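You operate a simulated robot arm through the tools that you are given. There is no shell and no other tool.

You run a simulated robot arm. Do the job below in one go: nothing can be reset, and whatever is moved stays where it is left.

## Task
Fold both lips of the orange cleat in the bench vise.
Fine: slide the jaw shut, lock the grey lever, tap the lips flat with the black mallet, put it back; leave the cleat clamped; the other cleats stay. Set down upright: black mallet.

It is judged by the outcome, as a careful person would: the job done as asked, and still so three seconds after it is handed in. It fails if anything else is knocked over, pushed out of place, dropped, spilled or broken. Flat cloth is picked up by pressing the open fingertips on it (5 to 10 N) and closing them slowly along it; thin cloth reads only 2 to 8 mm in the jaws.

## Robot
A 7-joint arm with a two-finger parallel gripper, fixed in place. Base frame: the origin is at the foot of the arm, x ahead of it, y to its left, z up. Units: m, rad, N and s.
Its first joint turns from -2.897 to 2.897 rad. Payload 4.4 kg.
The tool frame sits at the grasp point between the pads (the TCP): z along the fingers, y along the line on which they close. The tips reach 0.023 m beyond it. Largest opening 0.094 m; finger width 0.038, thickness 0.01; the body of the gripper, 0.054 by 0.096 m, starts 0.039 m behind the TCP.
Orientation is that of the tool frame in the base frame, as a unit quaternion [x, y, z, w]. With the fingers straight down and closing along the base's y, the tool's x points along the base's -x, its y along +y and its z along -z.

## Interface
- The arm moves only by the tool send_rows. Its argument "targets" is text: rows parted by semicolons, each of 7 numbers parted by spaces: the shift along the tool's x, y, z in m, then the turn, a rotation vector about the tool's x, y, z in rad, then the opening in per cent of the stroke, from 0 (shut) to 100 (fully open). In form: x y z ax ay az hand; .... A call has 1 to 20 rows; each row shifts and turns the commanded pose from where the row before left it, along the tool's axes as they then stand. Each row takes 0.2 s and may step no farther than 0.05 m and 0.15 rad from the row before; otherwise, or with a gripper value out of range, the whole call is refused. Where a pose cannot be reached the arm comes as near as it can. A force on the tool above 50 N (or 10 N above the force at the start of the call, whichever is more), or a blocked arm, ends the call early, and 0.2 s more pass. The fingers move at their own pace (about 0.072 m/s each) and stop on an object; they squeeze with about 21 N. The grip force told is the motor's: it shows also when the fingers shut on nothing. Time passes only in rows, and 0.2 s behind the last, so rows that do not move let the fingers close. The reply holds the time, the measured pose of the TCP, the force on the tool along the base axes, the opening and the grip force, in the units named above and with some noise, with the torque about the TCP (base axes, N m) and any sound that the robot's microphone picked up.
- Cameras (640 x 400 px; columns grow to the right, rows downward): "scene" is fixed at [0.2206, -0.4991, 1.5633]; the picture's right is [0.75, -0.66, 0.00], its down [-0.36, -0.41, -0.84] and it looks along [0.55, 0.63, -0.54] (base axes); focal length 336 px, centre (320, 200). "wrist" rides on the gripper at [0.086, 0.016, -0.075] in the tool frame; the picture's right is [-0.18, 0.98, 0.00], its down [-0.58, -0.11, -0.81] and it looks along [-0.79, -0.15, 0.59] (tool axes); focal length 243 px, centre (320, 200). There is no depth. A picture from a camera that has moved, and an enlarged one, comes with that camera's place and axes in the base frame and with its lens.
- camera(camera): a new picture of that camera. No time passes.
- zoom(camera, box): a new picture of the part [left, top, right, bottom] of that camera's present view, enlarged. No time passes.
- hand_in(): hands the job in; it is judged then, once.

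Nothing tells you positions but the pictures and the camera data. Unless the task says otherwise, let go and move clear before handing in.

The tools are called after ">>>" by a JSON object that holds its "op" and its "data". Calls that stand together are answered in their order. send_rows: Moves the arm, as the interface text tells. Its arguments: {"type":"object","properties":{"targets":{"type":"string"}},"required":["targets"]} The other tools are called the same way: camera (camera) takes a picture; zoom (camera, box) takes an enlarged picture of a part of a camera's view; hand_in () hands the job in.

At the start:

```text
time_s: 0.0
position: [0.8436, 0.0809, 1.2172]
tcp_rot: [0.001, 1.0, 0.0, 0.0]
contact_force: [-0.1, -0.7, -0.4]
moment: [0.0, 0.01, 0.0]
grip_width: 0.0943
finger_force: 0.1
```

scene: 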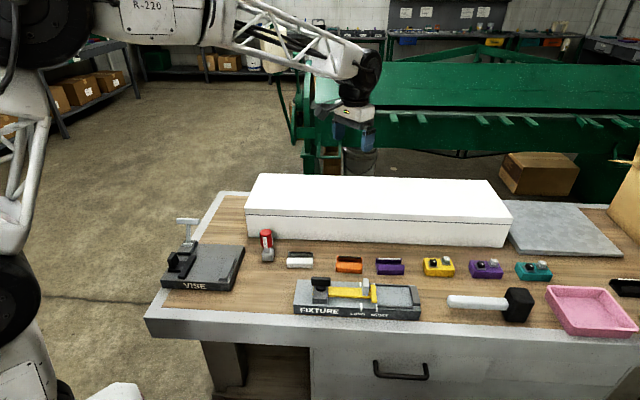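
wrist: 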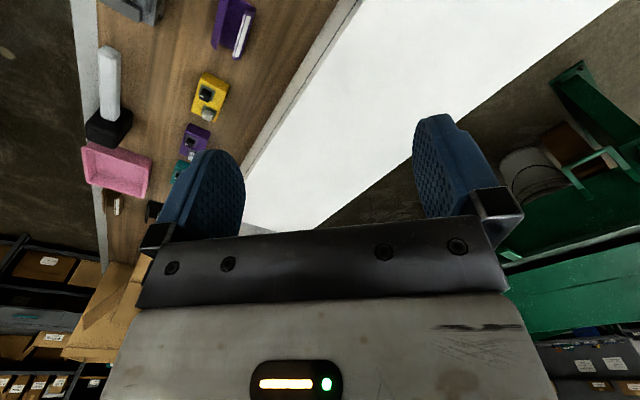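

I see a bench with a vise at its left end, a fixture, several cleats (white, orange, purple), small coloured blocks, and a black mallet lying on its side near a pink tray. I will look closer at everything before moving.

>>> {"op": "zoom", "data": {"camera": "scene", "box": [140, 200, 300, 300]}}

>>> {"op": "zoom", "data": {"camera": "scene", "box": [270, 230, 430, 330]}}

>>> {"op": "zoom", "data": {"camera": "scene", "box": [400, 230, 640, 380]}}

```text
4.00 times, centred on (220, 250) of scene
camera zoom: at [0.2206, -0.4991, 1.5633], right [0.75, -0.66, 0.0], down [-0.36, -0.41, -0.84], along [0.55, 0.63, -0.54], focal length 1345 px, centre (720, 0)
```

zoom: 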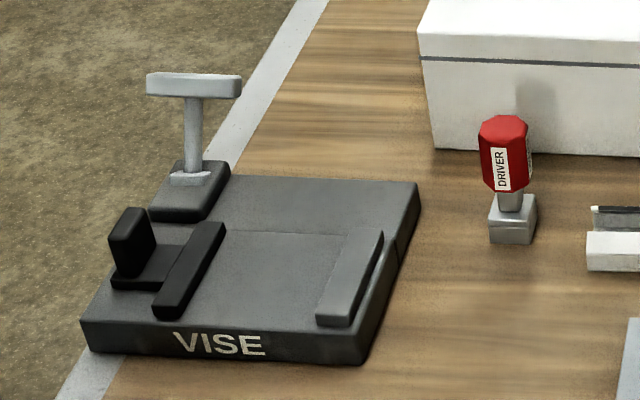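

```text
4.00 times, centred on (350, 280) of scene
camera zoom: at [0.2206, -0.4991, 1.5633], right [0.75, -0.66, 0.0], down [-0.36, -0.41, -0.84], along [0.55, 0.63, -0.54], focal length 1345 px, centre (200, -120)
```

zoom: 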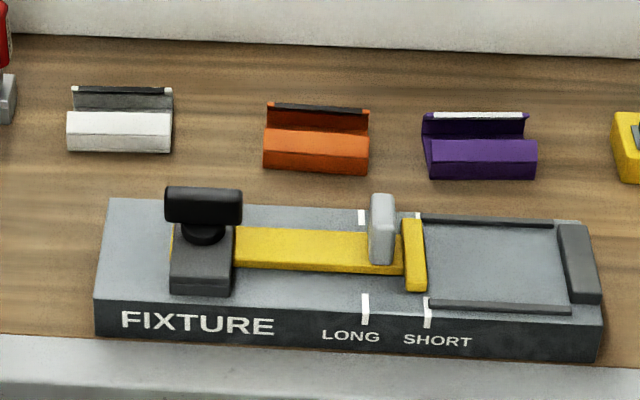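

```text
2.67 times, centred on (520, 305) of scene
camera zoom: at [0.2206, -0.4991, 1.5633], right [0.75, -0.66, 0.0], down [-0.36, -0.41, -0.84], along [0.55, 0.63, -0.54], focal length 897 px, centre (-213, -80)
```

zoom: 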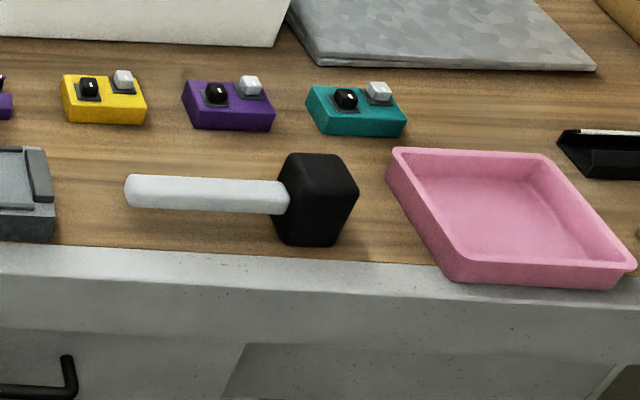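

The bench runs at about -45° in the base frame, and the table top looks to be near z = 0.83. I'll turn the tool to line up with the bench and move to where the wrist camera can see the cleats from above.

>>> {"op": "send_rows", "data": {"targets": "0 0 0 0 0 -0.15 100; 0 0 0 0 0 -0.15 100; 0 0 0 0 0 -0.15 100; 0 0 0 0 0 -0.15 100; 0 0 0 0 0 -0.15 100; 0 0 0 0 0 -0.035 100; 0.0323 0 0.0278 0 0 0 100; 0.0323 0 0.0278 0 0 0 100; 0.0323 0 0.0278 0 0 0 100; 0.0323 0 0.0278 0 0 0 100; 0.0323 0 0.0278 0 0 0 100; 0.0323 0 0.0278 0 0 0 100"}}

>>> {"op": "camera", "data": {"camera": "wrist"}}

>>> {"op": "camera", "data": {"camera": "scene"}}

```text
time_s: 2.6
position: [0.7058, -0.0548, 1.0497]
tcp_rot: [-0.383, 0.924, -0.001, 0.0]
contact_force: [-0.4, -0.6, 0.7]
moment: [0.04, 0.0, 0.03]
grip_width: 0.0943
finger_force: 0.2
```

```text
taken
camera wrist: at [0.6325, -0.1056, 1.1234], right [-0.56, 0.83, 0.0], down [0.49, 0.33, 0.81], along [0.67, 0.46, -0.59], focal length 243 px, centre (320, 200)
```

wrist: 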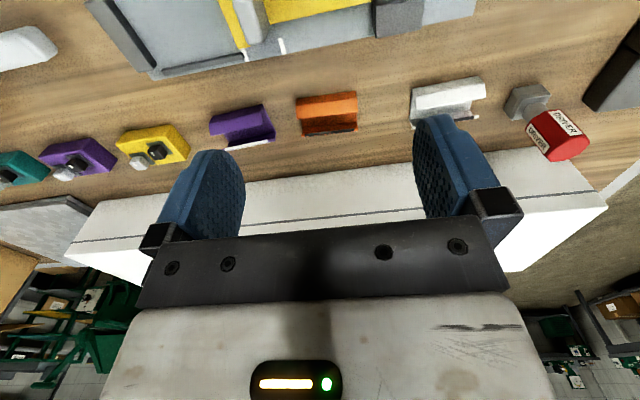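

```text
taken
```

scene: 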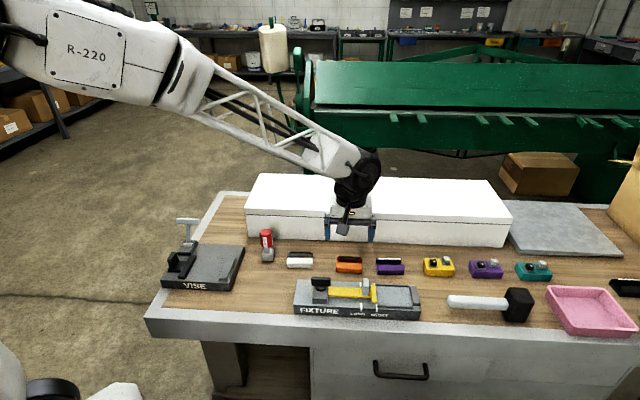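

The orange cleat sits between the white and purple ones. I'll zoom in on the cleats to see how the lips are shaped.

>>> {"op": "zoom", "data": {"camera": "wrist", "box": [190, 60, 510, 180]}}

>>> {"op": "zoom", "data": {"camera": "wrist", "box": [280, 80, 380, 150]}}

>>> {"op": "zoom", "data": {"camera": "scene", "box": [325, 248, 415, 282]}}

```text
2.00 times, centred on (350, 120) of wrist
camera zoom: at [0.6325, -0.1056, 1.1234], right [-0.56, 0.83, 0.0], down [0.49, 0.33, 0.81], along [0.67, 0.46, -0.59], focal length 485 px, centre (260, 360)
```

zoom: 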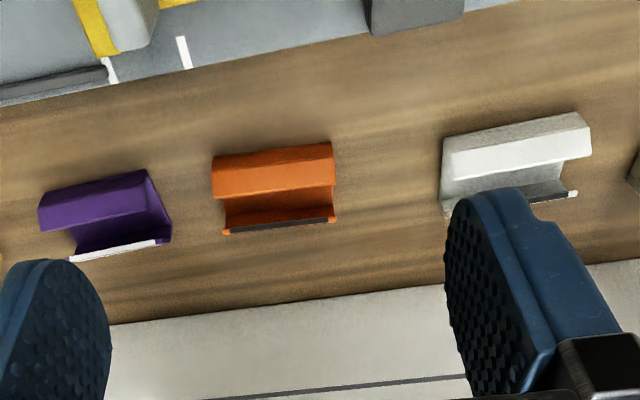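

```text
5.71 times, centred on (330, 115) of wrist
camera zoom: at [0.6325, -0.1056, 1.1234], right [-0.56, 0.83, 0.0], down [0.49, 0.33, 0.81], along [0.67, 0.46, -0.59], focal length 1386 px, centre (263, 686)
```

zoom: 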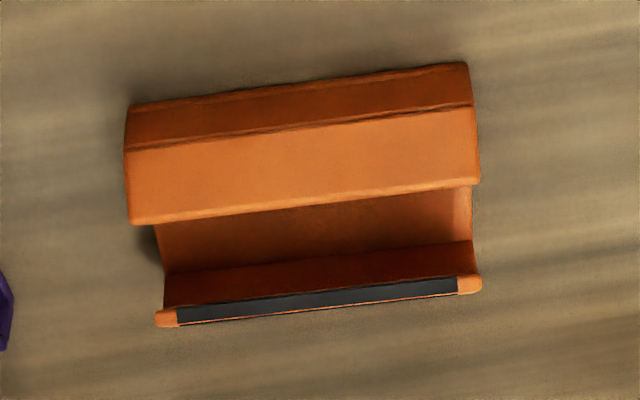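

```text
7.11 times, centred on (370, 265) of scene
camera zoom: at [0.2206, -0.4991, 1.5633], right [0.75, -0.66, 0.0], down [-0.36, -0.41, -0.84], along [0.55, 0.63, -0.54], focal length 2392 px, centre (-36, -262)
```

zoom: 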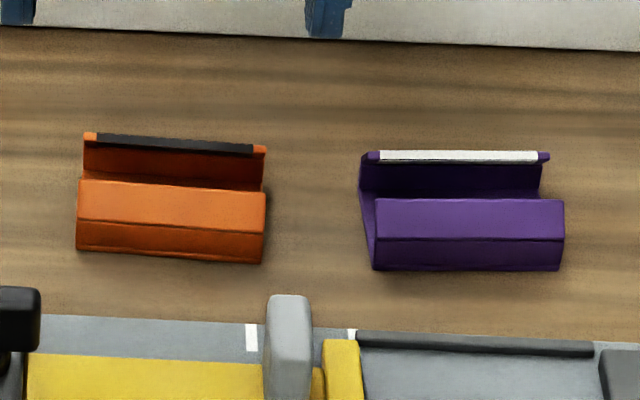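

The orange cleat is a C-channel with two partly bent lips, at about (0.78, 0.01), yawed about -48°. The table is near z = 0.81, and next I'll move over to look at the vise closely.

>>> {"op": "send_rows", "data": {"targets": "0.0024 0.0457 0 0 0 0 100; 0.0024 0.0457 0 0 0 0 100; 0.0024 0.0457 0 0 0 0 100; 0.0024 0.0457 0 0 0 0 100; 0.0024 0.0457 0 0 0 0 100; 0.0024 0.0457 0 0 0 0 100; 0.0024 0.0457 0 0 0 0 100; 0.0024 0.0457 0 0 0 0 100; 0.0024 0.0457 0 0 0 0 100"}}

>>> {"op": "camera", "data": {"camera": "wrist"}}

>>> {"op": "zoom", "data": {"camera": "scene", "box": [150, 205, 260, 300]}}

```text
time_s: 4.6
position: [0.4022, 0.2175, 1.051]
tcp_rot: [-0.383, 0.924, 0.0, 0.0]
contact_force: [-0.7, -0.2, -0.1]
moment: [-0.02, -0.02, -0.02]
grip_width: 0.0938
finger_force: 0.0
```

```text
taken
camera wrist: at [0.3298, 0.1677, 1.1236], right [-0.56, 0.83, 0.0], down [0.49, 0.33, 0.81], along [0.67, 0.45, -0.59], focal length 243 px, centre (320, 200)
```

wrist: 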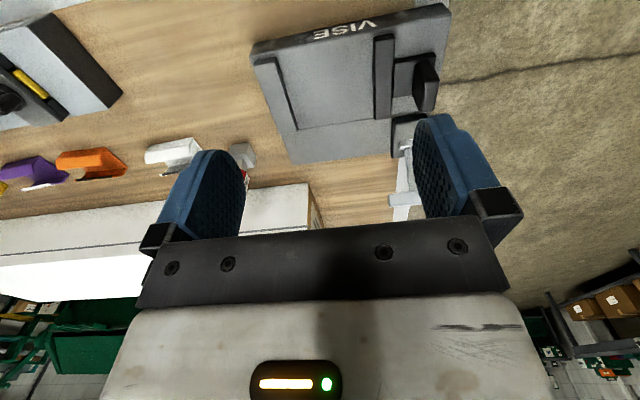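

```text
4.21 times, centred on (205, 252) of scene
camera zoom: at [0.2206, -0.4991, 1.5633], right [0.75, -0.66, 0.0], down [-0.36, -0.41, -0.84], along [0.55, 0.63, -0.54], focal length 1416 px, centre (804, -21)
```

zoom: 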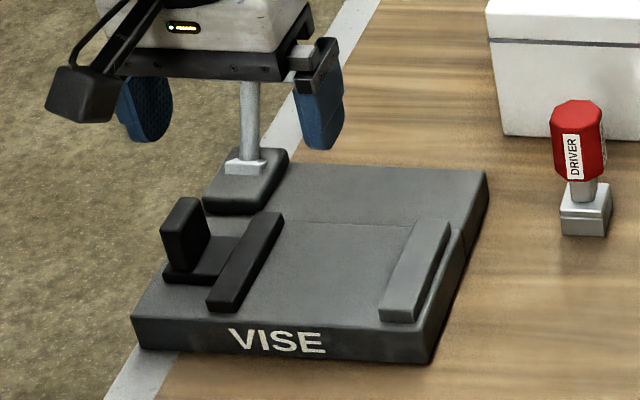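

The vise has a black sliding jaw with a knob on the left, a grey fixed jaw on the right, and a grey T-lever at the back-left. I'll zoom in on these parts.

>>> {"op": "zoom", "data": {"camera": "wrist", "box": [240, 0, 460, 140]}}

>>> {"op": "zoom", "data": {"camera": "wrist", "box": [360, 60, 460, 240]}}

```text
2.86 times, centred on (350, 70) of wrist
camera zoom: at [0.3298, 0.1677, 1.1236], right [-0.56, 0.83, 0.0], down [0.49, 0.33, 0.81], along [0.67, 0.45, -0.59], focal length 693 px, centre (234, 571)
```

zoom: 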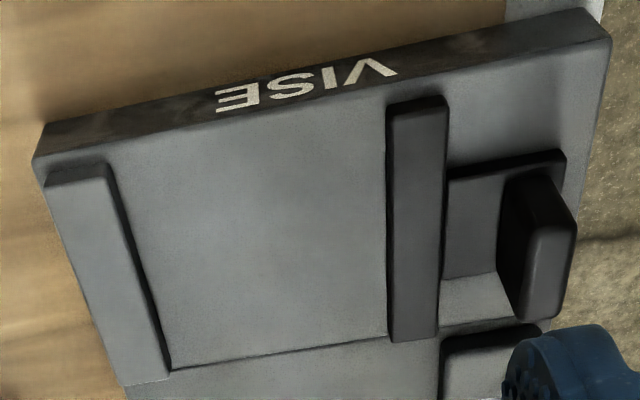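

```text
2.22 times, centred on (410, 150) of wrist
camera zoom: at [0.3298, 0.1677, 1.1236], right [-0.56, 0.83, 0.0], down [0.49, 0.33, 0.81], along [0.67, 0.45, -0.59], focal length 539 px, centre (120, 311)
```

zoom: 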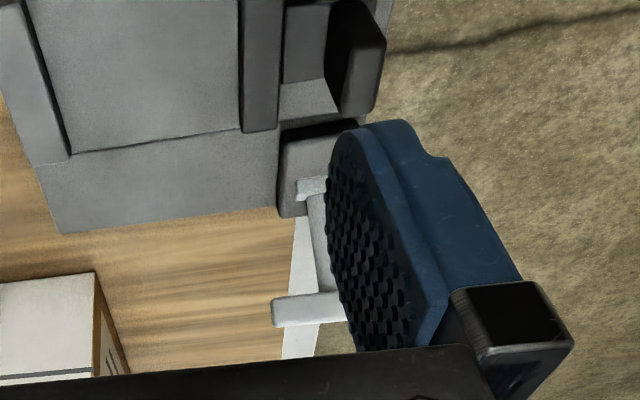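

The lever is a T on a post at roughly (0.47, 0.41), with its top near z = 0.935. I'll shift left and back for a clear view of its hinge and of the moving jaw.

>>> {"op": "send_rows", "data": {"targets": "0.01 0.04 0.015 0 0 0 100; 0.01 0.04 0.015 0 0 0 100; 0.02 0.02 0.02 0 0 0 100; 0.02 0 0 0 0 0 100"}}

>>> {"op": "camera", "data": {"camera": "wrist"}}

>>> {"op": "zoom", "data": {"camera": "wrist", "box": [240, 60, 420, 200]}}

```text
time_s: 5.6
position: [0.2882, 0.2482, 0.9995]
tcp_rot: [-0.383, 0.924, 0.001, 0.0]
contact_force: [0.2, -0.9, -0.4]
moment: [0.0, -0.01, 0.0]
grip_width: 0.0941
finger_force: 0.2
```

```text
taken
camera wrist: at [0.2158, 0.1989, 1.0738], right [-0.56, 0.83, 0.0], down [0.49, 0.33, 0.81], along [0.67, 0.46, -0.59], focal length 243 px, centre (320, 200)
```

wrist: 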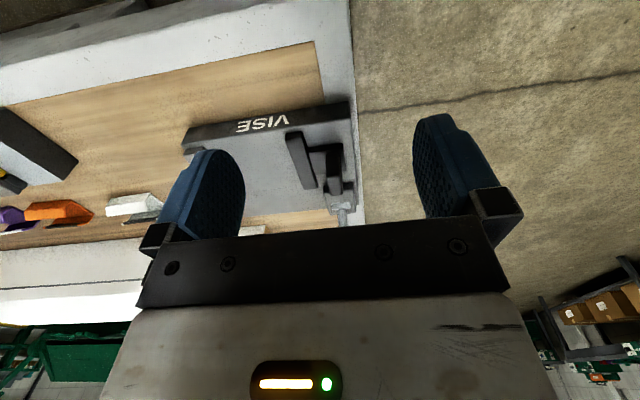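

```text
2.86 times, centred on (330, 130) of wrist
camera zoom: at [0.2158, 0.1989, 1.0738], right [-0.56, 0.83, 0.0], down [0.49, 0.33, 0.81], along [0.67, 0.46, -0.59], focal length 693 px, centre (291, 400)
```

zoom: 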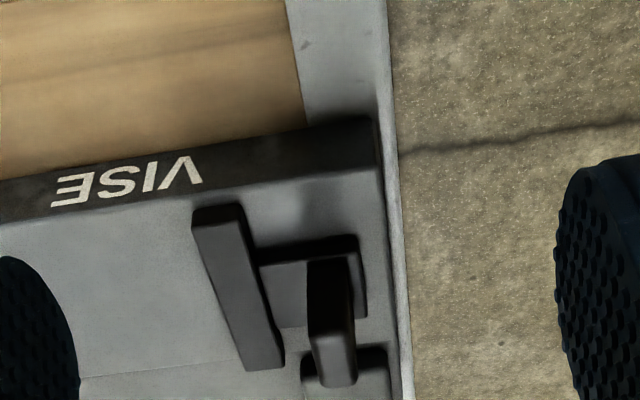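

I moved too far back, so I'll go forward and up to bring the lever into the gap between the fingers.

>>> {"op": "send_rows", "data": {"targets": "-0.02 0 -0.035 0 0 0 100; -0.03 0 -0.035 0 0 0 100; -0.03 0 -0.02 0 0 0 100; -0.02 0 0 0 0 0 100"}}

>>> {"op": "zoom", "data": {"camera": "wrist", "box": [200, 20, 440, 180]}}

>>> {"op": "zoom", "data": {"camera": "wrist", "box": [280, 80, 400, 180]}}

```text
time_s: 6.6
position: [0.3608, 0.3191, 1.0899]
tcp_rot: [-0.382, 0.924, 0.0, 0.0]
contact_force: [0.5, -0.3, -0.3]
moment: [0.0, -0.02, 0.0]
grip_width: 0.0939
finger_force: 0.0
```

```text
2.50 times, centred on (320, 100) of wrist
camera zoom: at [0.2879, 0.2695, 1.1639], right [-0.56, 0.83, 0.0], down [0.49, 0.33, 0.81], along [0.67, 0.45, -0.59], focal length 606 px, centre (320, 450)
```

zoom: 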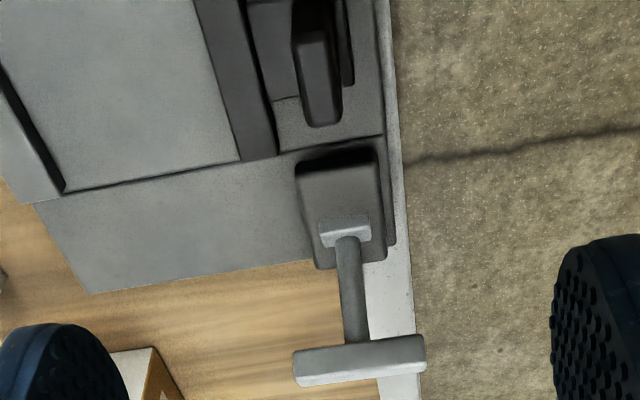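

```text
4.00 times, centred on (340, 130) of wrist
camera zoom: at [0.2879, 0.2695, 1.1639], right [-0.56, 0.83, 0.0], down [0.49, 0.33, 0.81], along [0.67, 0.45, -0.59], focal length 970 px, centre (240, 480)
```

zoom: 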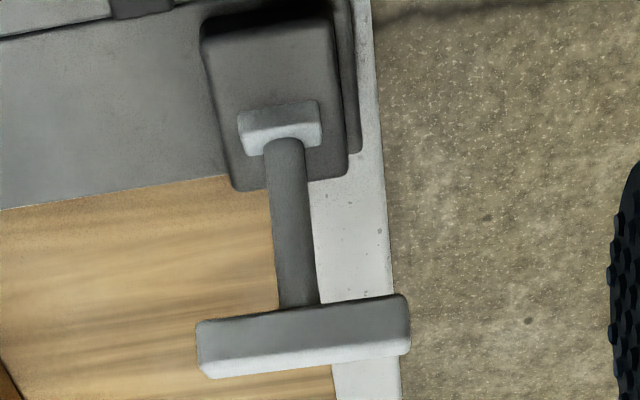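

The lever stands on a cross-pin hub on the rear block, and its T bar runs parallel to the vise's slide axis. Now I'll go to the orange cleat, turning the tool 90° so that the fingers will close across the cleat's width.

>>> {"op": "send_rows", "data": {"targets": "0 0 0 0 0 0.15 100; 0 0 0 0 0 0.15 100; 0 0 0 0 0 0.15 100; 0 0 0 0 0 0.15 100; 0 0 0 0 0 0.15 100; 0 0 0 0 0 0.15 100; 0 0 0 0 0 0.15 100; 0 0 0 0 0 0.15 100; 0 0 0 0 0 0.15 100; 0 0 0 0 0 0.15 100; 0 0 0 0 0 0.0708 100"}}

>>> {"op": "send_rows", "data": {"targets": "-0.0431 0.0081 0.0092 0 0 0 100; -0.0431 0.0081 0.0092 0 0 0 100; -0.0431 0.0081 0.0092 0 0 0 100; -0.0431 0.0081 0.0092 0 0 0 100; -0.0431 0.0081 0.0092 0 0 0 100; -0.0431 0.0081 0.0092 0 0 0 100; -0.0431 0.0081 0.0092 0 0 0 100; -0.0431 0.0081 0.0092 0 0 0 100; -0.0431 0.0081 0.0092 0 0 0 100; -0.0431 0.0081 0.0092 0 0 0 100; -0.0431 0.0081 0.0092 0 0 0 100; -0.0431 0.0081 0.0092 0 0 0 100"}}

>>> {"op": "camera", "data": {"camera": "wrist"}}

>>> {"op": "zoom", "data": {"camera": "wrist", "box": [240, 0, 440, 125]}}

```text
time_s: 9.0
position: [0.357, 0.3178, 1.0909]
tcp_rot: [0.383, 0.924, 0.0, 0.001]
contact_force: [-0.6, -0.2, -0.1]
moment: [-0.01, -0.01, 0.0]
grip_width: 0.094
finger_force: 0.1
```

```text
time_s: 11.6
position: [0.7944, 0.0193, 0.9842]
tcp_rot: [0.383, 0.924, 0.0, 0.0]
contact_force: [0.2, -0.1, 0.5]
moment: [0.02, -0.01, 0.04]
grip_width: 0.0945
finger_force: 0.0
```

```text
taken
camera wrist: at [0.7453, 0.0911, 1.0568], right [0.82, 0.57, 0.0], down [0.33, -0.49, 0.81], along [0.46, -0.67, -0.59], focal length 243 px, centre (320, 200)
```

wrist: 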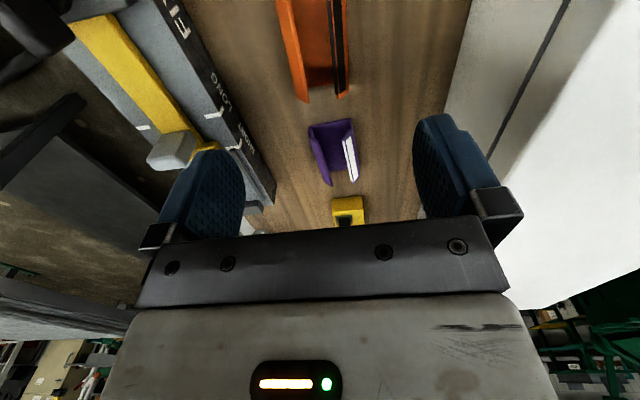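

```text
3.20 times, centred on (340, 62) of wrist
camera zoom: at [0.7453, 0.0911, 1.0568], right [0.82, 0.57, 0.0], down [0.33, -0.49, 0.81], along [0.46, -0.67, -0.59], focal length 776 px, centre (256, 640)
```

zoom: 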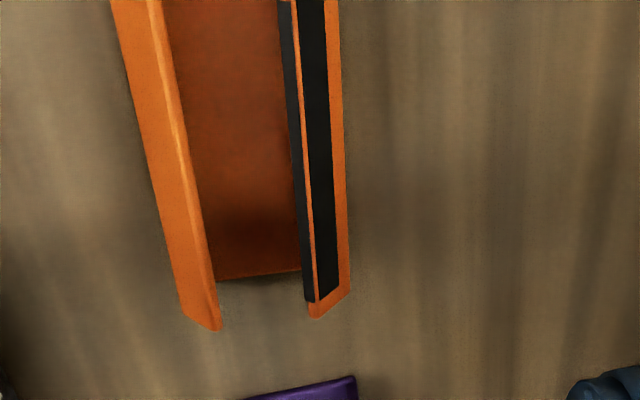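

The cleat lies at about (0.797, 0.016), yawed about -47.5° and roughly 5 cm wide. I'll align the yaw and step back to see the whole cleat and its end profile.

>>> {"op": "send_rows", "data": {"targets": "0.04 0 0 0 0 0.044 100; 0.04 0 0 0 0 0 100; 0.03 0 0.03 0 0 0 100"}}

>>> {"op": "camera", "data": {"camera": "wrist"}}

>>> {"op": "zoom", "data": {"camera": "wrist", "box": [260, 20, 420, 160]}}

```text
time_s: 12.4
position: [0.7178, 0.0989, 0.9508]
tcp_rot: [0.404, 0.915, 0.0, 0.0]
contact_force: [0.0, 0.7, -0.6]
moment: [-0.01, 0.02, 0.05]
grip_width: 0.0941
finger_force: 0.0
```

```text
taken
camera wrist: at [0.6715, 0.1754, 1.0243], right [0.85, 0.53, 0.0], down [0.31, -0.5, 0.81], along [0.43, -0.68, -0.59], focal length 243 px, centre (320, 200)
```

wrist: 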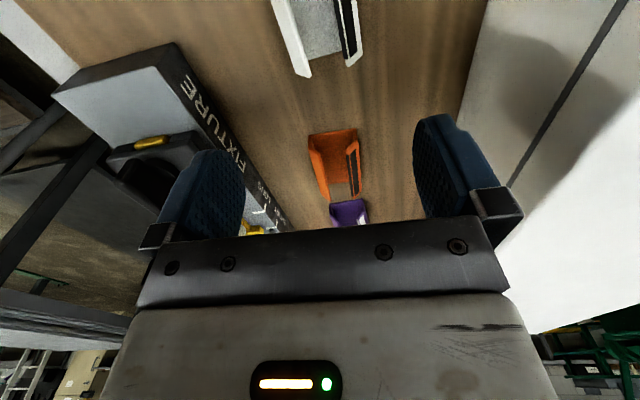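

```text
2.86 times, centred on (340, 90) of wrist
camera zoom: at [0.6715, 0.1754, 1.0243], right [0.85, 0.53, 0.0], down [0.31, -0.5, 0.81], along [0.43, -0.68, -0.59], focal length 693 px, centre (263, 514)
```

zoom: 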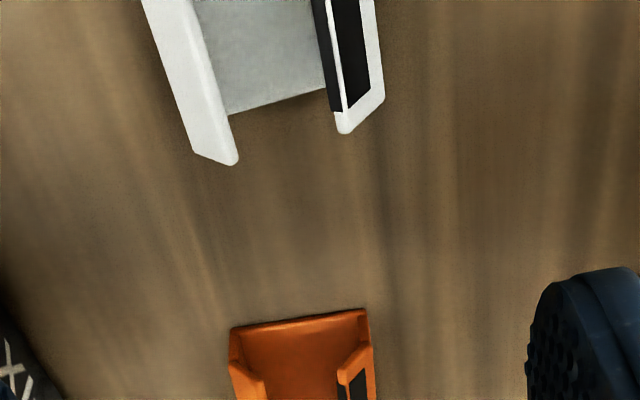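

>>> {"op": "zoom", "data": {"camera": "wrist", "box": [295, 115, 375, 215]}}

>>> {"op": "zoom", "data": {"camera": "wrist", "box": [260, 0, 380, 80]}}

```text
4.00 times, centred on (335, 165) of wrist
camera zoom: at [0.6715, 0.1754, 1.0243], right [0.85, 0.53, 0.0], down [0.31, -0.5, 0.81], along [0.43, -0.68, -0.59], focal length 970 px, centre (260, 340)
```

zoom: 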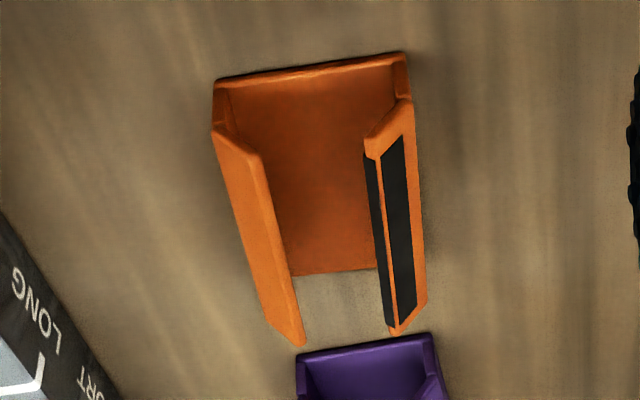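

```text
5.00 times, centred on (320, 40) of wrist
camera zoom: at [0.6715, 0.1754, 1.0243], right [0.85, 0.53, 0.0], down [0.31, -0.5, 0.81], along [0.43, -0.68, -0.59], focal length 1213 px, centre (320, 1000)
```

zoom: 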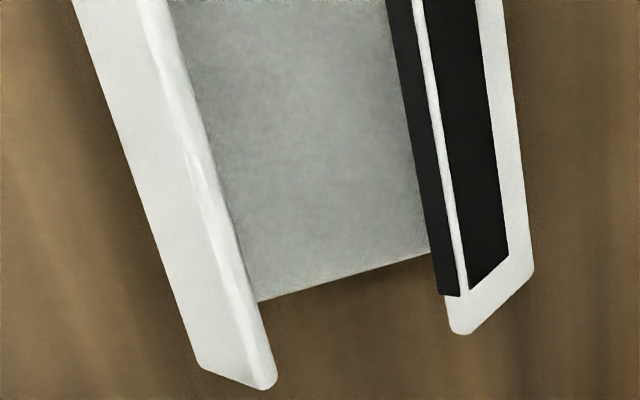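

The cleat's profile is now clear: a 51 mm wide channel with walls about 14 mm high and lips leaning inward to about 33 mm. I'll move above its centre with the fingers straddling the walls and stop at z ≈ 0.89 to check.

>>> {"op": "send_rows", "data": {"targets": "-0.04 0 0.015 0 0 0 100; -0.04 -0.0007 0.015 0 0 0 100; -0.0391 -0.0007 0.015 0 0 0 100; 0 0 0.015 0 0 0 85; 0 0 0 0 0 0 85"}}

>>> {"op": "camera", "data": {"camera": "wrist"}}

>>> {"op": "zoom", "data": {"camera": "scene", "box": [290, 200, 420, 290]}}

```text
time_s: 13.6
position: [0.7952, 0.0112, 0.8887]
tcp_rot: [0.403, 0.915, 0.0, 0.0]
contact_force: [1.4, 0.2, 0.3]
moment: [-0.01, 0.02, 0.01]
grip_width: 0.0796
finger_force: 0.0
```

```text
taken
camera wrist: at [0.7497, 0.0862, 0.9627], right [0.85, 0.53, 0.0], down [0.31, -0.5, 0.81], along [0.43, -0.68, -0.59], focal length 243 px, centre (320, 200)
```

wrist: 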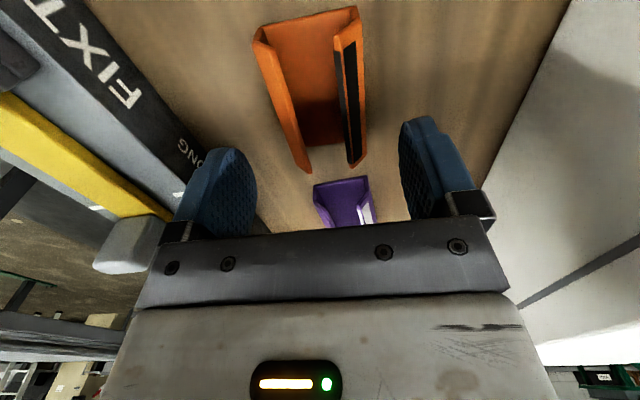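

```text
4.44 times, centred on (355, 245) of scene
camera zoom: at [0.2206, -0.4991, 1.5633], right [0.75, -0.66, 0.0], down [-0.36, -0.41, -0.84], along [0.55, 0.63, -0.54], focal length 1495 px, centre (164, 0)
```

zoom: 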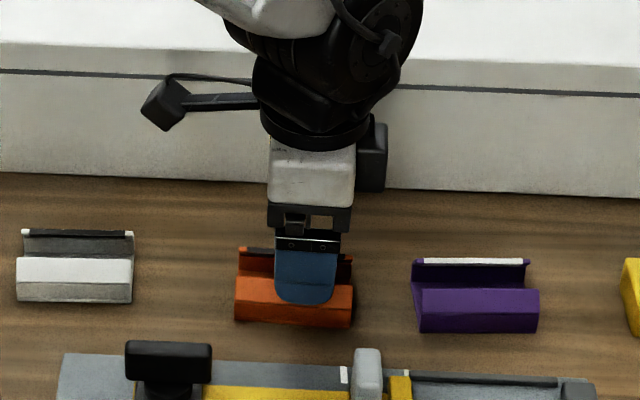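

The cleat is centred between the fingers to within a few millimetres. I'll lower straight down until the tips are close to the table.

>>> {"op": "send_rows", "data": {"targets": "-0.0025 0 0.015 0 0 0 80; 0 0 0.015 0 0 0 80; 0 0 0.01 0 0 0 80; 0 0 0.008 0 0 0 80; 0 0 0 0 0 0 80"}}

>>> {"op": "zoom", "data": {"camera": "scene", "box": [300, 220, 400, 290]}}

>>> {"op": "camera", "data": {"camera": "wrist"}}

```text
time_s: 14.8
position: [0.7984, 0.0097, 0.8429]
tcp_rot: [0.403, 0.915, 0.0, 0.001]
contact_force: [-18.2, 13.4, 42.7]
moment: [-0.55, 2.14, -1.05]
grip_width: 0.0771
finger_force: 2.5
```

```text
5.71 times, centred on (350, 255) of scene
camera zoom: at [0.2206, -0.4991, 1.5633], right [0.75, -0.66, 0.0], down [-0.36, -0.41, -0.84], along [0.55, 0.63, -0.54], focal length 1922 px, centre (149, -114)
```

zoom: 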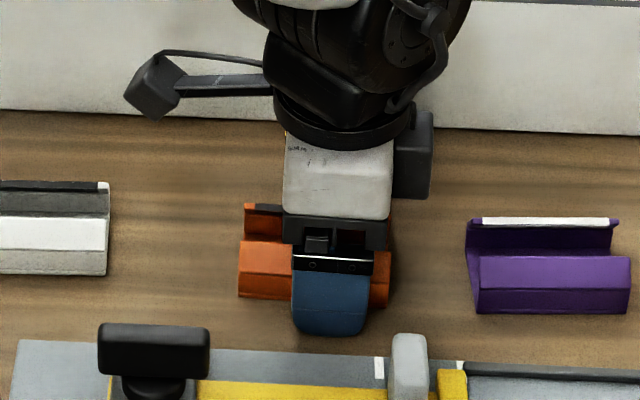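

```text
taken
camera wrist: at [0.7528, 0.0858, 0.9168], right [0.85, 0.53, 0.0], down [0.31, -0.5, 0.81], along [0.43, -0.68, -0.59], focal length 243 px, centre (320, 200)
```

wrist: 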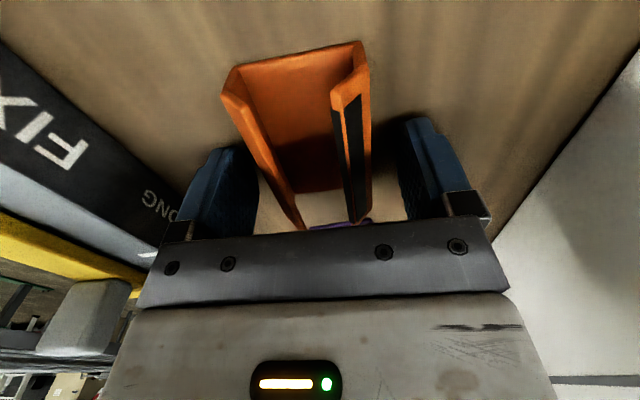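

The tips touched the table (tip z ≈ 0.820, so that is the true table height). I'll lift about 4 mm and then close on the cleat walls.

>>> {"op": "send_rows", "data": {"targets": "0 0 -0.0045 0 0 0 80; 0 0 0 0 0 0 80"}}

```text
time_s: 15.4
position: [0.7977, 0.0099, 0.8447]
tcp_rot: [0.403, 0.915, -0.001, 0.0]
contact_force: [0.0, 0.9, 0.4]
moment: [-0.03, 0.0, 0.0]
grip_width: 0.075
finger_force: 0.2
```

>>> {"op": "send_rows", "data": {"targets": "0 0 0 0 0 0 60; 0 0 0 0 0 0 50; 0 0 0 0 0 0 40; 0 0 0 0 0 0 30; 0 0 0 0 0 0 30"}}

>>> {"op": "camera", "data": {"camera": "wrist"}}

```text
time_s: 16.6
position: [0.7977, 0.0087, 0.8464]
tcp_rot: [0.403, 0.915, 0.001, 0.0]
contact_force: [0.1, 0.0, -0.4]
moment: [0.02, -0.01, -0.01]
grip_width: 0.0499
finger_force: 21.4
```

```text
taken
camera wrist: at [0.7525, 0.0848, 0.9197], right [0.85, 0.53, 0.0], down [0.31, -0.5, 0.81], along [0.43, -0.68, -0.59], focal length 243 px, centre (320, 200)
```

wrist: 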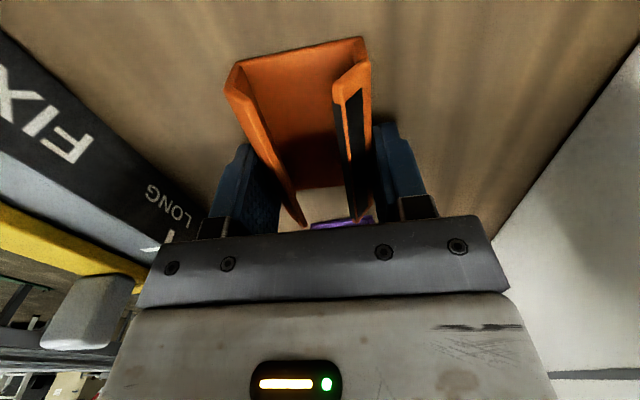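

The cleat is gripped at 50 mm. I'll lift it straight up and check the hold.

>>> {"op": "send_rows", "data": {"targets": "0 0 -0.01 0 0 0 30; 0 0 -0.02 0 0 0 30; 0 0 -0.03 0 0 0 30; 0 0 -0.04 0 0 0 30; 0 0 -0.04 0 0 0 30; 0 0 -0.02 0 0 0 30"}}

>>> {"op": "camera", "data": {"camera": "wrist"}}

>>> {"op": "camera", "data": {"camera": "scene"}}

```text
time_s: 18.0
position: [0.7989, 0.0116, 1.007]
tcp_rot: [0.403, 0.915, 0.0, 0.0]
contact_force: [-0.4, 0.4, -1.0]
moment: [-0.02, -0.01, 0.01]
grip_width: 0.0501
finger_force: 20.5
```

```text
taken
camera wrist: at [0.7522, 0.0864, 1.0798], right [0.85, 0.53, 0.0], down [0.31, -0.5, 0.81], along [0.43, -0.68, -0.59], focal length 243 px, centre (320, 200)
```

wrist: 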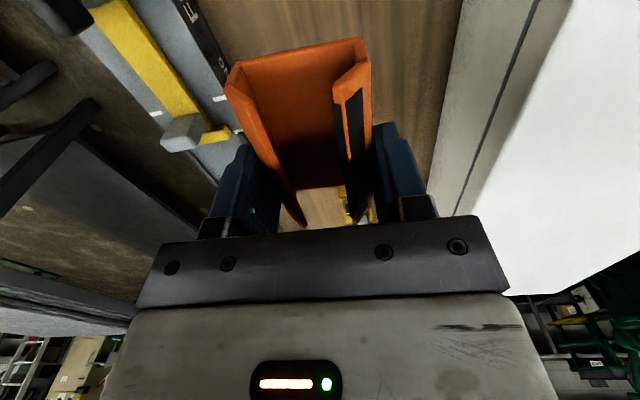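

```text
taken
```

scene: 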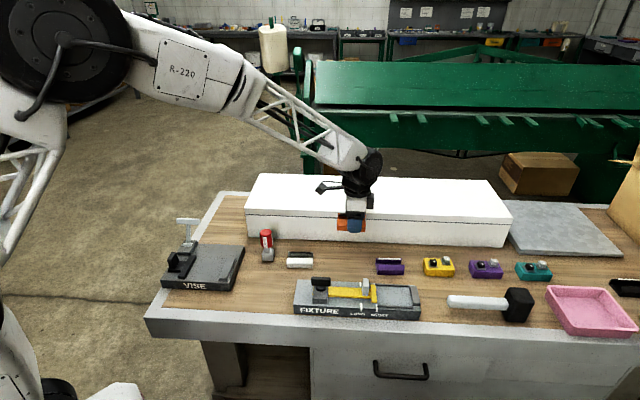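

The cleat is secure and level. I'll turn the tool +92.5° and carry it at height over the vise gap, whose centre is near (0.450, 0.264) with jaws about 98 mm apart.

>>> {"op": "send_rows", "data": {"targets": "0 0 0 0 0 -0.15 30; 0 0 0 0 0 -0.15 30; 0 0 0 0 0 -0.15 30; 0 0 0 0 0 -0.15 30; 0 0 0 0 0 -0.15 30; 0 0 0 0 0 -0.15 30; 0 0 0 0 0 -0.15 30; 0 0 0 0 0 -0.15 30; 0 0 0 0 0 -0.15 30; 0 0 0 0 0 -0.15 30; 0 0 0 0 0 -0.1153 30"}}

>>> {"op": "send_rows", "data": {"targets": "0.0068 0.0425 0 0 0 0 30; 0.0068 0.0425 0 0 0 0 30; 0.0068 0.0425 0 0 0 0 30; 0.0068 0.0425 0 0 0 0 30; 0.0068 0.0425 0 0 0 0 30; 0.0068 0.0425 0 0 0 0 30; 0.0068 0.0425 0 0 0 0 30; 0.0068 0.0425 0 0 0 0 30; 0.0068 0.0425 0 0 0 0 30; 0.0068 0.0425 0 0 0 0 30; 0 0 0 0 0 0 30"}}

>>> {"op": "camera", "data": {"camera": "wrist"}}

>>> {"op": "zoom", "data": {"camera": "scene", "box": [150, 190, 280, 300]}}

```text
time_s: 20.4
position: [0.7996, 0.0107, 1.0067]
tcp_rot: [-0.383, 0.924, 0.0, 0.0]
contact_force: [-0.4, -0.3, -0.2]
moment: [0.03, 0.04, 0.02]
grip_width: 0.05
finger_force: 21.5
```

```text
time_s: 22.8
position: [0.4488, 0.2636, 1.0059]
tcp_rot: [-0.383, 0.924, 0.0, -0.001]
contact_force: [0.6, 0.3, -0.7]
moment: [-0.01, 0.02, 0.02]
grip_width: 0.0501
finger_force: 21.0
```

```text
taken
camera wrist: at [0.3764, 0.2143, 1.0791], right [-0.56, 0.83, 0.0], down [0.49, 0.33, 0.81], along [0.67, 0.46, -0.59], focal length 243 px, centre (320, 200)
```

wrist: 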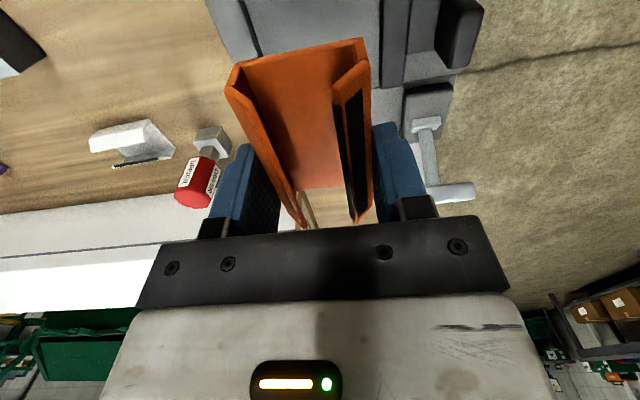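

```text
3.64 times, centred on (215, 245) of scene
camera zoom: at [0.2206, -0.4991, 1.5633], right [0.75, -0.66, 0.0], down [-0.36, -0.41, -0.84], along [0.55, 0.63, -0.54], focal length 1223 px, centre (702, 36)
```

zoom: 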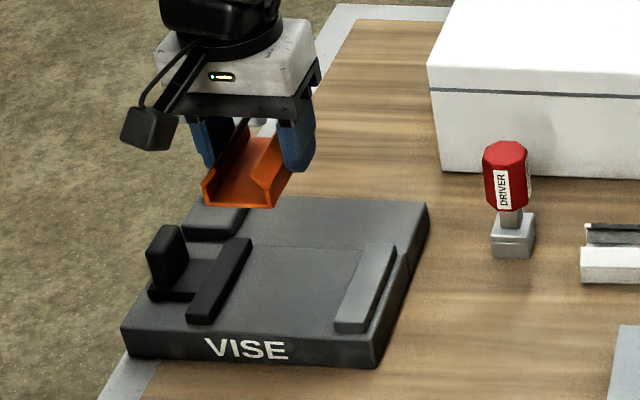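

The cleat is over the vise gap. I'll lower to just above jaw height and check the alignment.

>>> {"op": "send_rows", "data": {"targets": "0 0 0.03 0 0 0 30; 0 0 0.03 0 0 0 30; 0 0 0.03 0 0 0 30; 0 0 0.015 0 0 0 30; 0 0 0 0 0 0 30"}}

>>> {"op": "camera", "data": {"camera": "wrist"}}

>>> {"op": "zoom", "data": {"camera": "scene", "box": [150, 210, 260, 300]}}

```text
time_s: 24.0
position: [0.4488, 0.2617, 0.8998]
tcp_rot: [-0.383, 0.924, 0.0, 0.0]
contact_force: [0.0, -0.6, -0.1]
moment: [0.01, 0.02, -0.02]
grip_width: 0.0502
finger_force: 20.8
```

```text
taken
camera wrist: at [0.3768, 0.2133, 0.9738], right [-0.56, 0.83, 0.0], down [0.49, 0.33, 0.81], along [0.67, 0.46, -0.59], focal length 243 px, centre (320, 200)
```

wrist: 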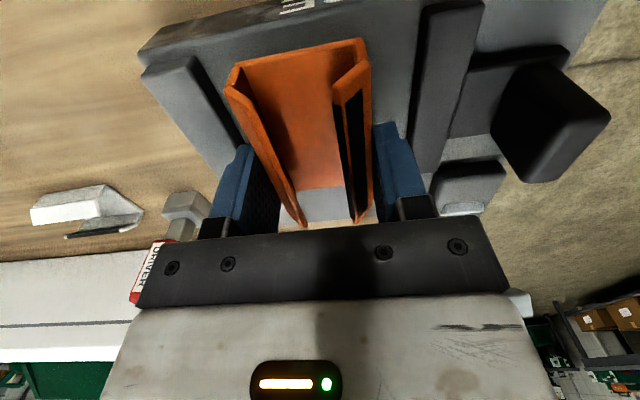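

```text
4.44 times, centred on (205, 255) of scene
camera zoom: at [0.2206, -0.4991, 1.5633], right [0.75, -0.66, 0.0], down [-0.36, -0.41, -0.84], along [0.55, 0.63, -0.54], focal length 1495 px, centre (831, -44)
```

zoom: 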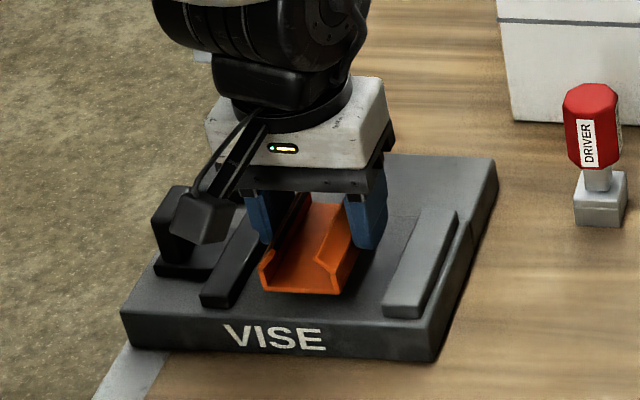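

>>> {"op": "zoom", "data": {"camera": "wrist", "box": [130, 20, 290, 240]}}

>>> {"op": "zoom", "data": {"camera": "wrist", "box": [330, 20, 530, 240]}}

```text
1.82 times, centred on (210, 130) of wrist
camera zoom: at [0.3768, 0.2133, 0.9738], right [-0.56, 0.83, 0.0], down [0.49, 0.33, 0.81], along [0.67, 0.46, -0.59], focal length 441 px, centre (520, 327)
```

zoom: 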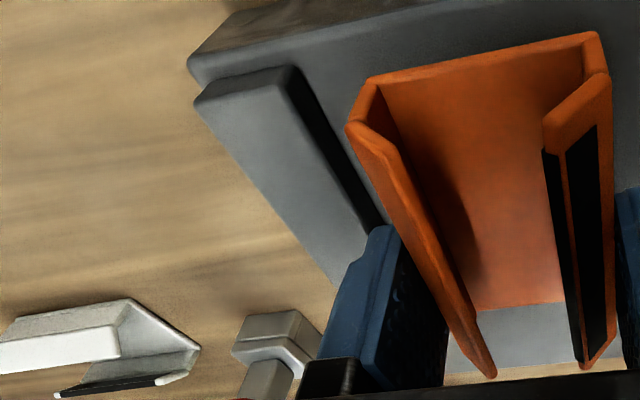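

```text
1.82 times, centred on (430, 130) of wrist
camera zoom: at [0.3768, 0.2133, 0.9738], right [-0.56, 0.83, 0.0], down [0.49, 0.33, 0.81], along [0.67, 0.46, -0.59], focal length 441 px, centre (120, 327)
```

zoom: 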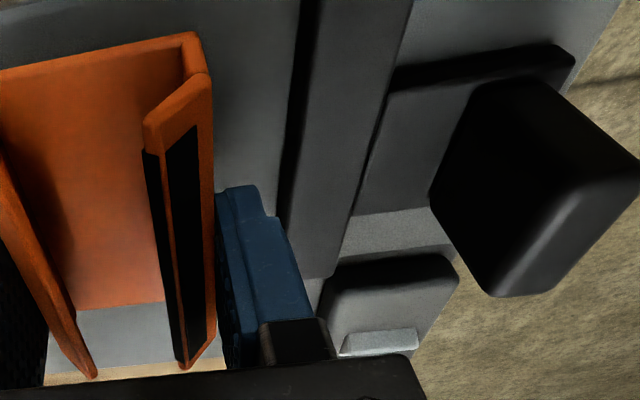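

Clearances are about 12 mm to the fixed jaw and 15 mm to the moving jaw. I'll lower in small steps and watch for bed contact.

>>> {"op": "send_rows", "data": {"targets": "0 0 0.008 0 0 0 30; 0 0 0.006 0 0 0 30; 0 0 0 0 0 0 30"}}

>>> {"op": "send_rows", "data": {"targets": "0 0 0.004 0 0 0 30; 0 0 0 0 0 0 30"}}

>>> {"op": "send_rows", "data": {"targets": "0 0 0.003 0 0 0 30; 0 0 0 0 0 0 30"}}

```text
time_s: 24.8
position: [0.4487, 0.2628, 0.8864]
tcp_rot: [-0.383, 0.924, 0.0, 0.001]
contact_force: [-1.2, 0.1, -0.6]
moment: [-0.01, 0.0, -0.01]
grip_width: 0.0502
finger_force: 21.1
```

```text
time_s: 25.4
position: [0.449, 0.2626, 0.8833]
tcp_rot: [-0.383, 0.924, 0.0, -0.001]
contact_force: [-0.5, -0.6, -1.2]
moment: [-0.01, 0.01, 0.0]
grip_width: 0.0498
finger_force: 20.8
```

```text
time_s: 26.0
position: [0.4494, 0.2627, 0.8807]
tcp_rot: [-0.383, 0.924, 0.0, -0.001]
contact_force: [-3.1, -0.6, 8.6]
moment: [-0.11, 0.16, -0.02]
grip_width: 0.0502
finger_force: 20.8
```

Contact of 9 N was felt at TCP z ≈ 0.881. I'll check that it is the bed and that the cleat sits properly.

>>> {"op": "camera", "data": {"camera": "wrist"}}

>>> {"op": "zoom", "data": {"camera": "scene", "box": [160, 225, 250, 300]}}

```text
taken
camera wrist: at [0.3778, 0.2131, 0.9542], right [-0.56, 0.83, 0.0], down [0.49, 0.33, 0.81], along [0.67, 0.46, -0.59], focal length 243 px, centre (320, 200)
```

wrist: 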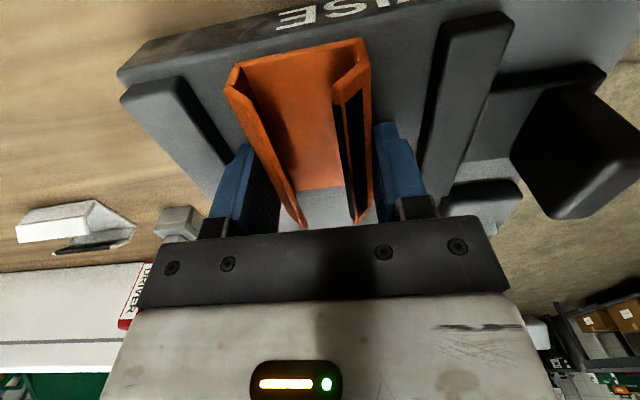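

```text
5.33 times, centred on (205, 262) of scene
camera zoom: at [0.2206, -0.4991, 1.5633], right [0.75, -0.66, 0.0], down [-0.36, -0.41, -0.84], along [0.55, 0.63, -0.54], focal length 1794 px, centre (933, -133)
```

zoom: 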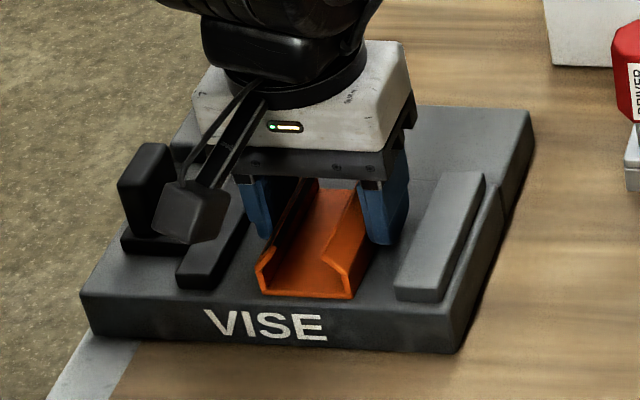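

The cleat rests on the bed, centred along the jaws. I'll open the fingers part way so they don't touch the jaws, then rise.

>>> {"op": "send_rows", "data": {"targets": "0 0 0 0 0 0 58; 0 0 0 0 0 0 64; 0 0 0 0 0 0 66; 0 0 -0.01 0 0 0 66; 0 0 -0.02 0 0 0 66; 0 0 -0.04 0 0 0 66; 0 0 -0.04 0 0 0 66; 0 0 0 0 0 0 66"}}

>>> {"op": "camera", "data": {"camera": "wrist"}}

>>> {"op": "zoom", "data": {"camera": "scene", "box": [160, 225, 250, 300]}}

```text
time_s: 27.8
position: [0.4508, 0.2619, 0.992]
tcp_rot: [-0.383, 0.924, 0.0, -0.001]
contact_force: [0.2, 0.7, 1.0]
moment: [-0.01, -0.01, 0.01]
grip_width: 0.0618
finger_force: 0.1
```

```text
taken
camera wrist: at [0.3791, 0.2131, 1.0655], right [-0.56, 0.83, 0.0], down [0.49, 0.33, 0.81], along [0.67, 0.46, -0.59], focal length 243 px, centre (320, 200)
```

wrist: 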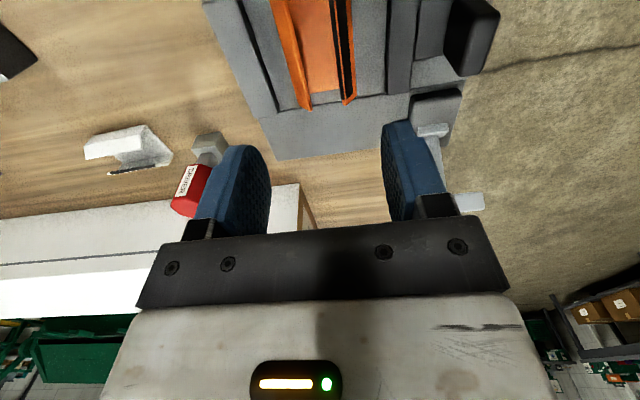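

```text
5.33 times, centred on (205, 262) of scene
camera zoom: at [0.2206, -0.4991, 1.5633], right [0.75, -0.66, 0.0], down [-0.36, -0.41, -0.84], along [0.55, 0.63, -0.54], focal length 1794 px, centre (933, -133)
```

zoom: 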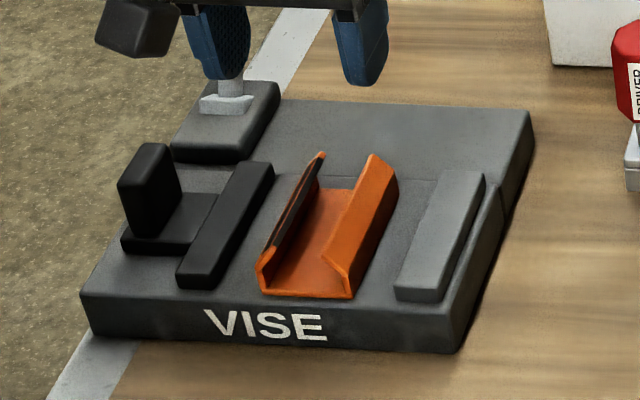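

The cleat is seated and parallel to the jaws. Next I'll close the fingers and go to the left of the black knob (about e1 = 0.033, top z ≈ 0.90), then push the jaw shut from there.

>>> {"op": "send_rows", "data": {"targets": "0.001 0.037 0 0 0 0 0; 0.001 0.037 0 0 0 0 0; 0.001 0.037 0 0 0 0 0; 0 0.035 0 0 0 0 0; 0 0 0.025 0 0 0 0; 0 0 0.025 0 0 0 0; 0 0 0 0 0 0 0"}}

>>> {"op": "camera", "data": {"camera": "wrist"}}

>>> {"op": "zoom", "data": {"camera": "scene", "box": [140, 200, 260, 300]}}

```text
time_s: 29.4
position: [0.347, 0.3648, 0.9414]
tcp_rot: [-0.383, 0.924, 0.0, 0.0]
contact_force: [0.6, -0.6, 0.2]
moment: [0.0, 0.0, 0.04]
grip_width: 0.0
finger_force: 21.2
```

```text
taken
camera wrist: at [0.2736, 0.3154, 1.0141], right [-0.56, 0.83, 0.0], down [0.49, 0.33, 0.81], along [0.67, 0.46, -0.59], focal length 243 px, centre (320, 200)
```

wrist: 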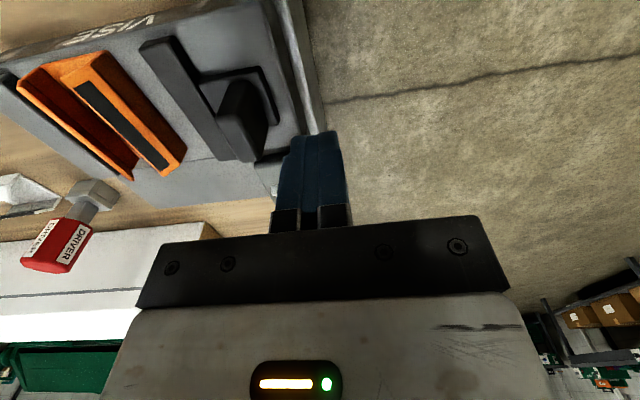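

```text
4.00 times, centred on (200, 250) of scene
camera zoom: at [0.2206, -0.4991, 1.5633], right [0.75, -0.66, 0.0], down [-0.36, -0.41, -0.84], along [0.55, 0.63, -0.54], focal length 1345 px, centre (800, 0)
```

zoom: 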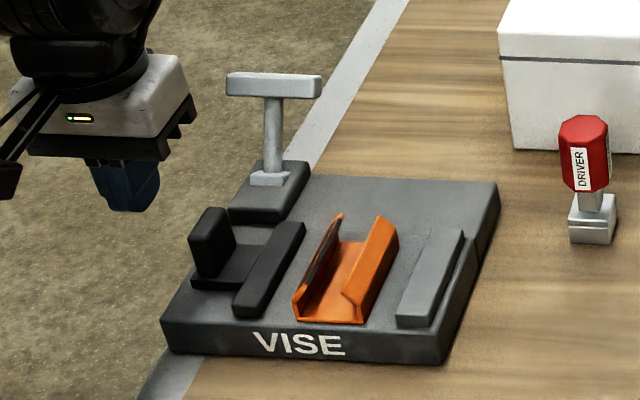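

>>> {"op": "zoom", "data": {"camera": "wrist", "box": [190, 40, 350, 240]}}

>>> {"op": "zoom", "data": {"camera": "scene", "box": [140, 220, 220, 290]}}

```text
2.00 times, centred on (270, 140) of wrist
camera zoom: at [0.2736, 0.3154, 1.0141], right [-0.56, 0.83, 0.0], down [0.49, 0.33, 0.81], along [0.67, 0.46, -0.59], focal length 485 px, centre (420, 320)
```

zoom: 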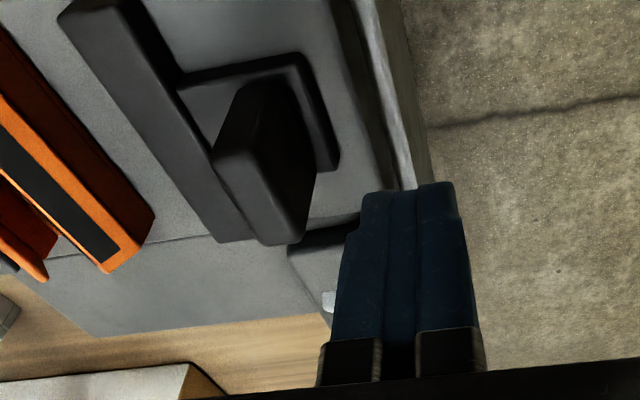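

```text
5.71 times, centred on (180, 255) of scene
camera zoom: at [0.2206, -0.4991, 1.5633], right [0.75, -0.66, 0.0], down [-0.36, -0.41, -0.84], along [0.55, 0.63, -0.54], focal length 1922 px, centre (1120, -114)
```

zoom: 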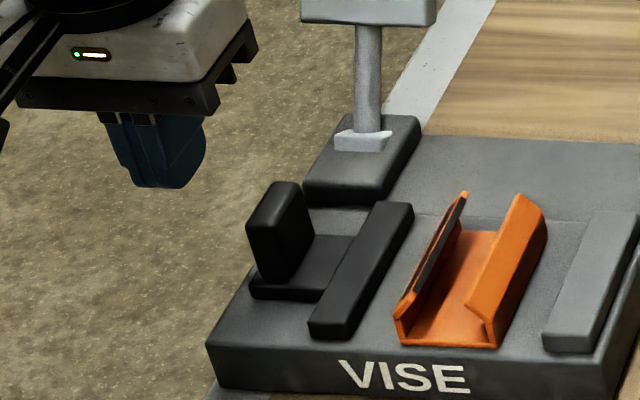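

The knob spans e1 ≈ 0.028–0.040, centred at e2 ≈ 0.501, and the closed fingers are 3 cm to its left on the same line. I'll lower beside it and start pushing gently.

>>> {"op": "send_rows", "data": {"targets": "0 0 0.02 0 0 0 0; 0 0 0.018 0 0 0 0; 0 -0.012 0 0 0 0 0; 0 -0.008 0 0 0 0 0; 0 -0.005 0 0 0 0 0; 0 -0.005 0 0 0 0 0; 0 -0.005 0 0 0 0 0; 0 0 0 0 0 0 0"}}

>>> {"op": "zoom", "data": {"camera": "scene", "box": [140, 220, 260, 300]}}

```text
time_s: 31.2
position: [0.3698, 0.3395, 0.9017]
tcp_rot: [-0.383, 0.924, 0.0, 0.0]
contact_force: [0.0, 0.3, -1.1]
moment: [-0.01, 0.03, 0.0]
grip_width: 0.0003
finger_force: 20.8
```

```text
5.00 times, centred on (200, 260) of scene
camera zoom: at [0.2206, -0.4991, 1.5633], right [0.75, -0.66, 0.0], down [-0.36, -0.41, -0.84], along [0.55, 0.63, -0.54], focal length 1682 px, centre (920, -100)
```

zoom: 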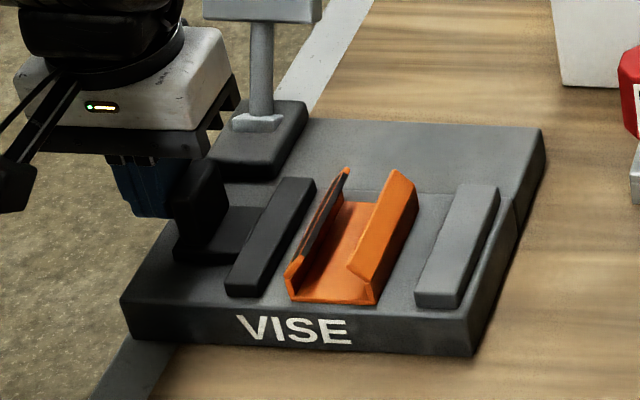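

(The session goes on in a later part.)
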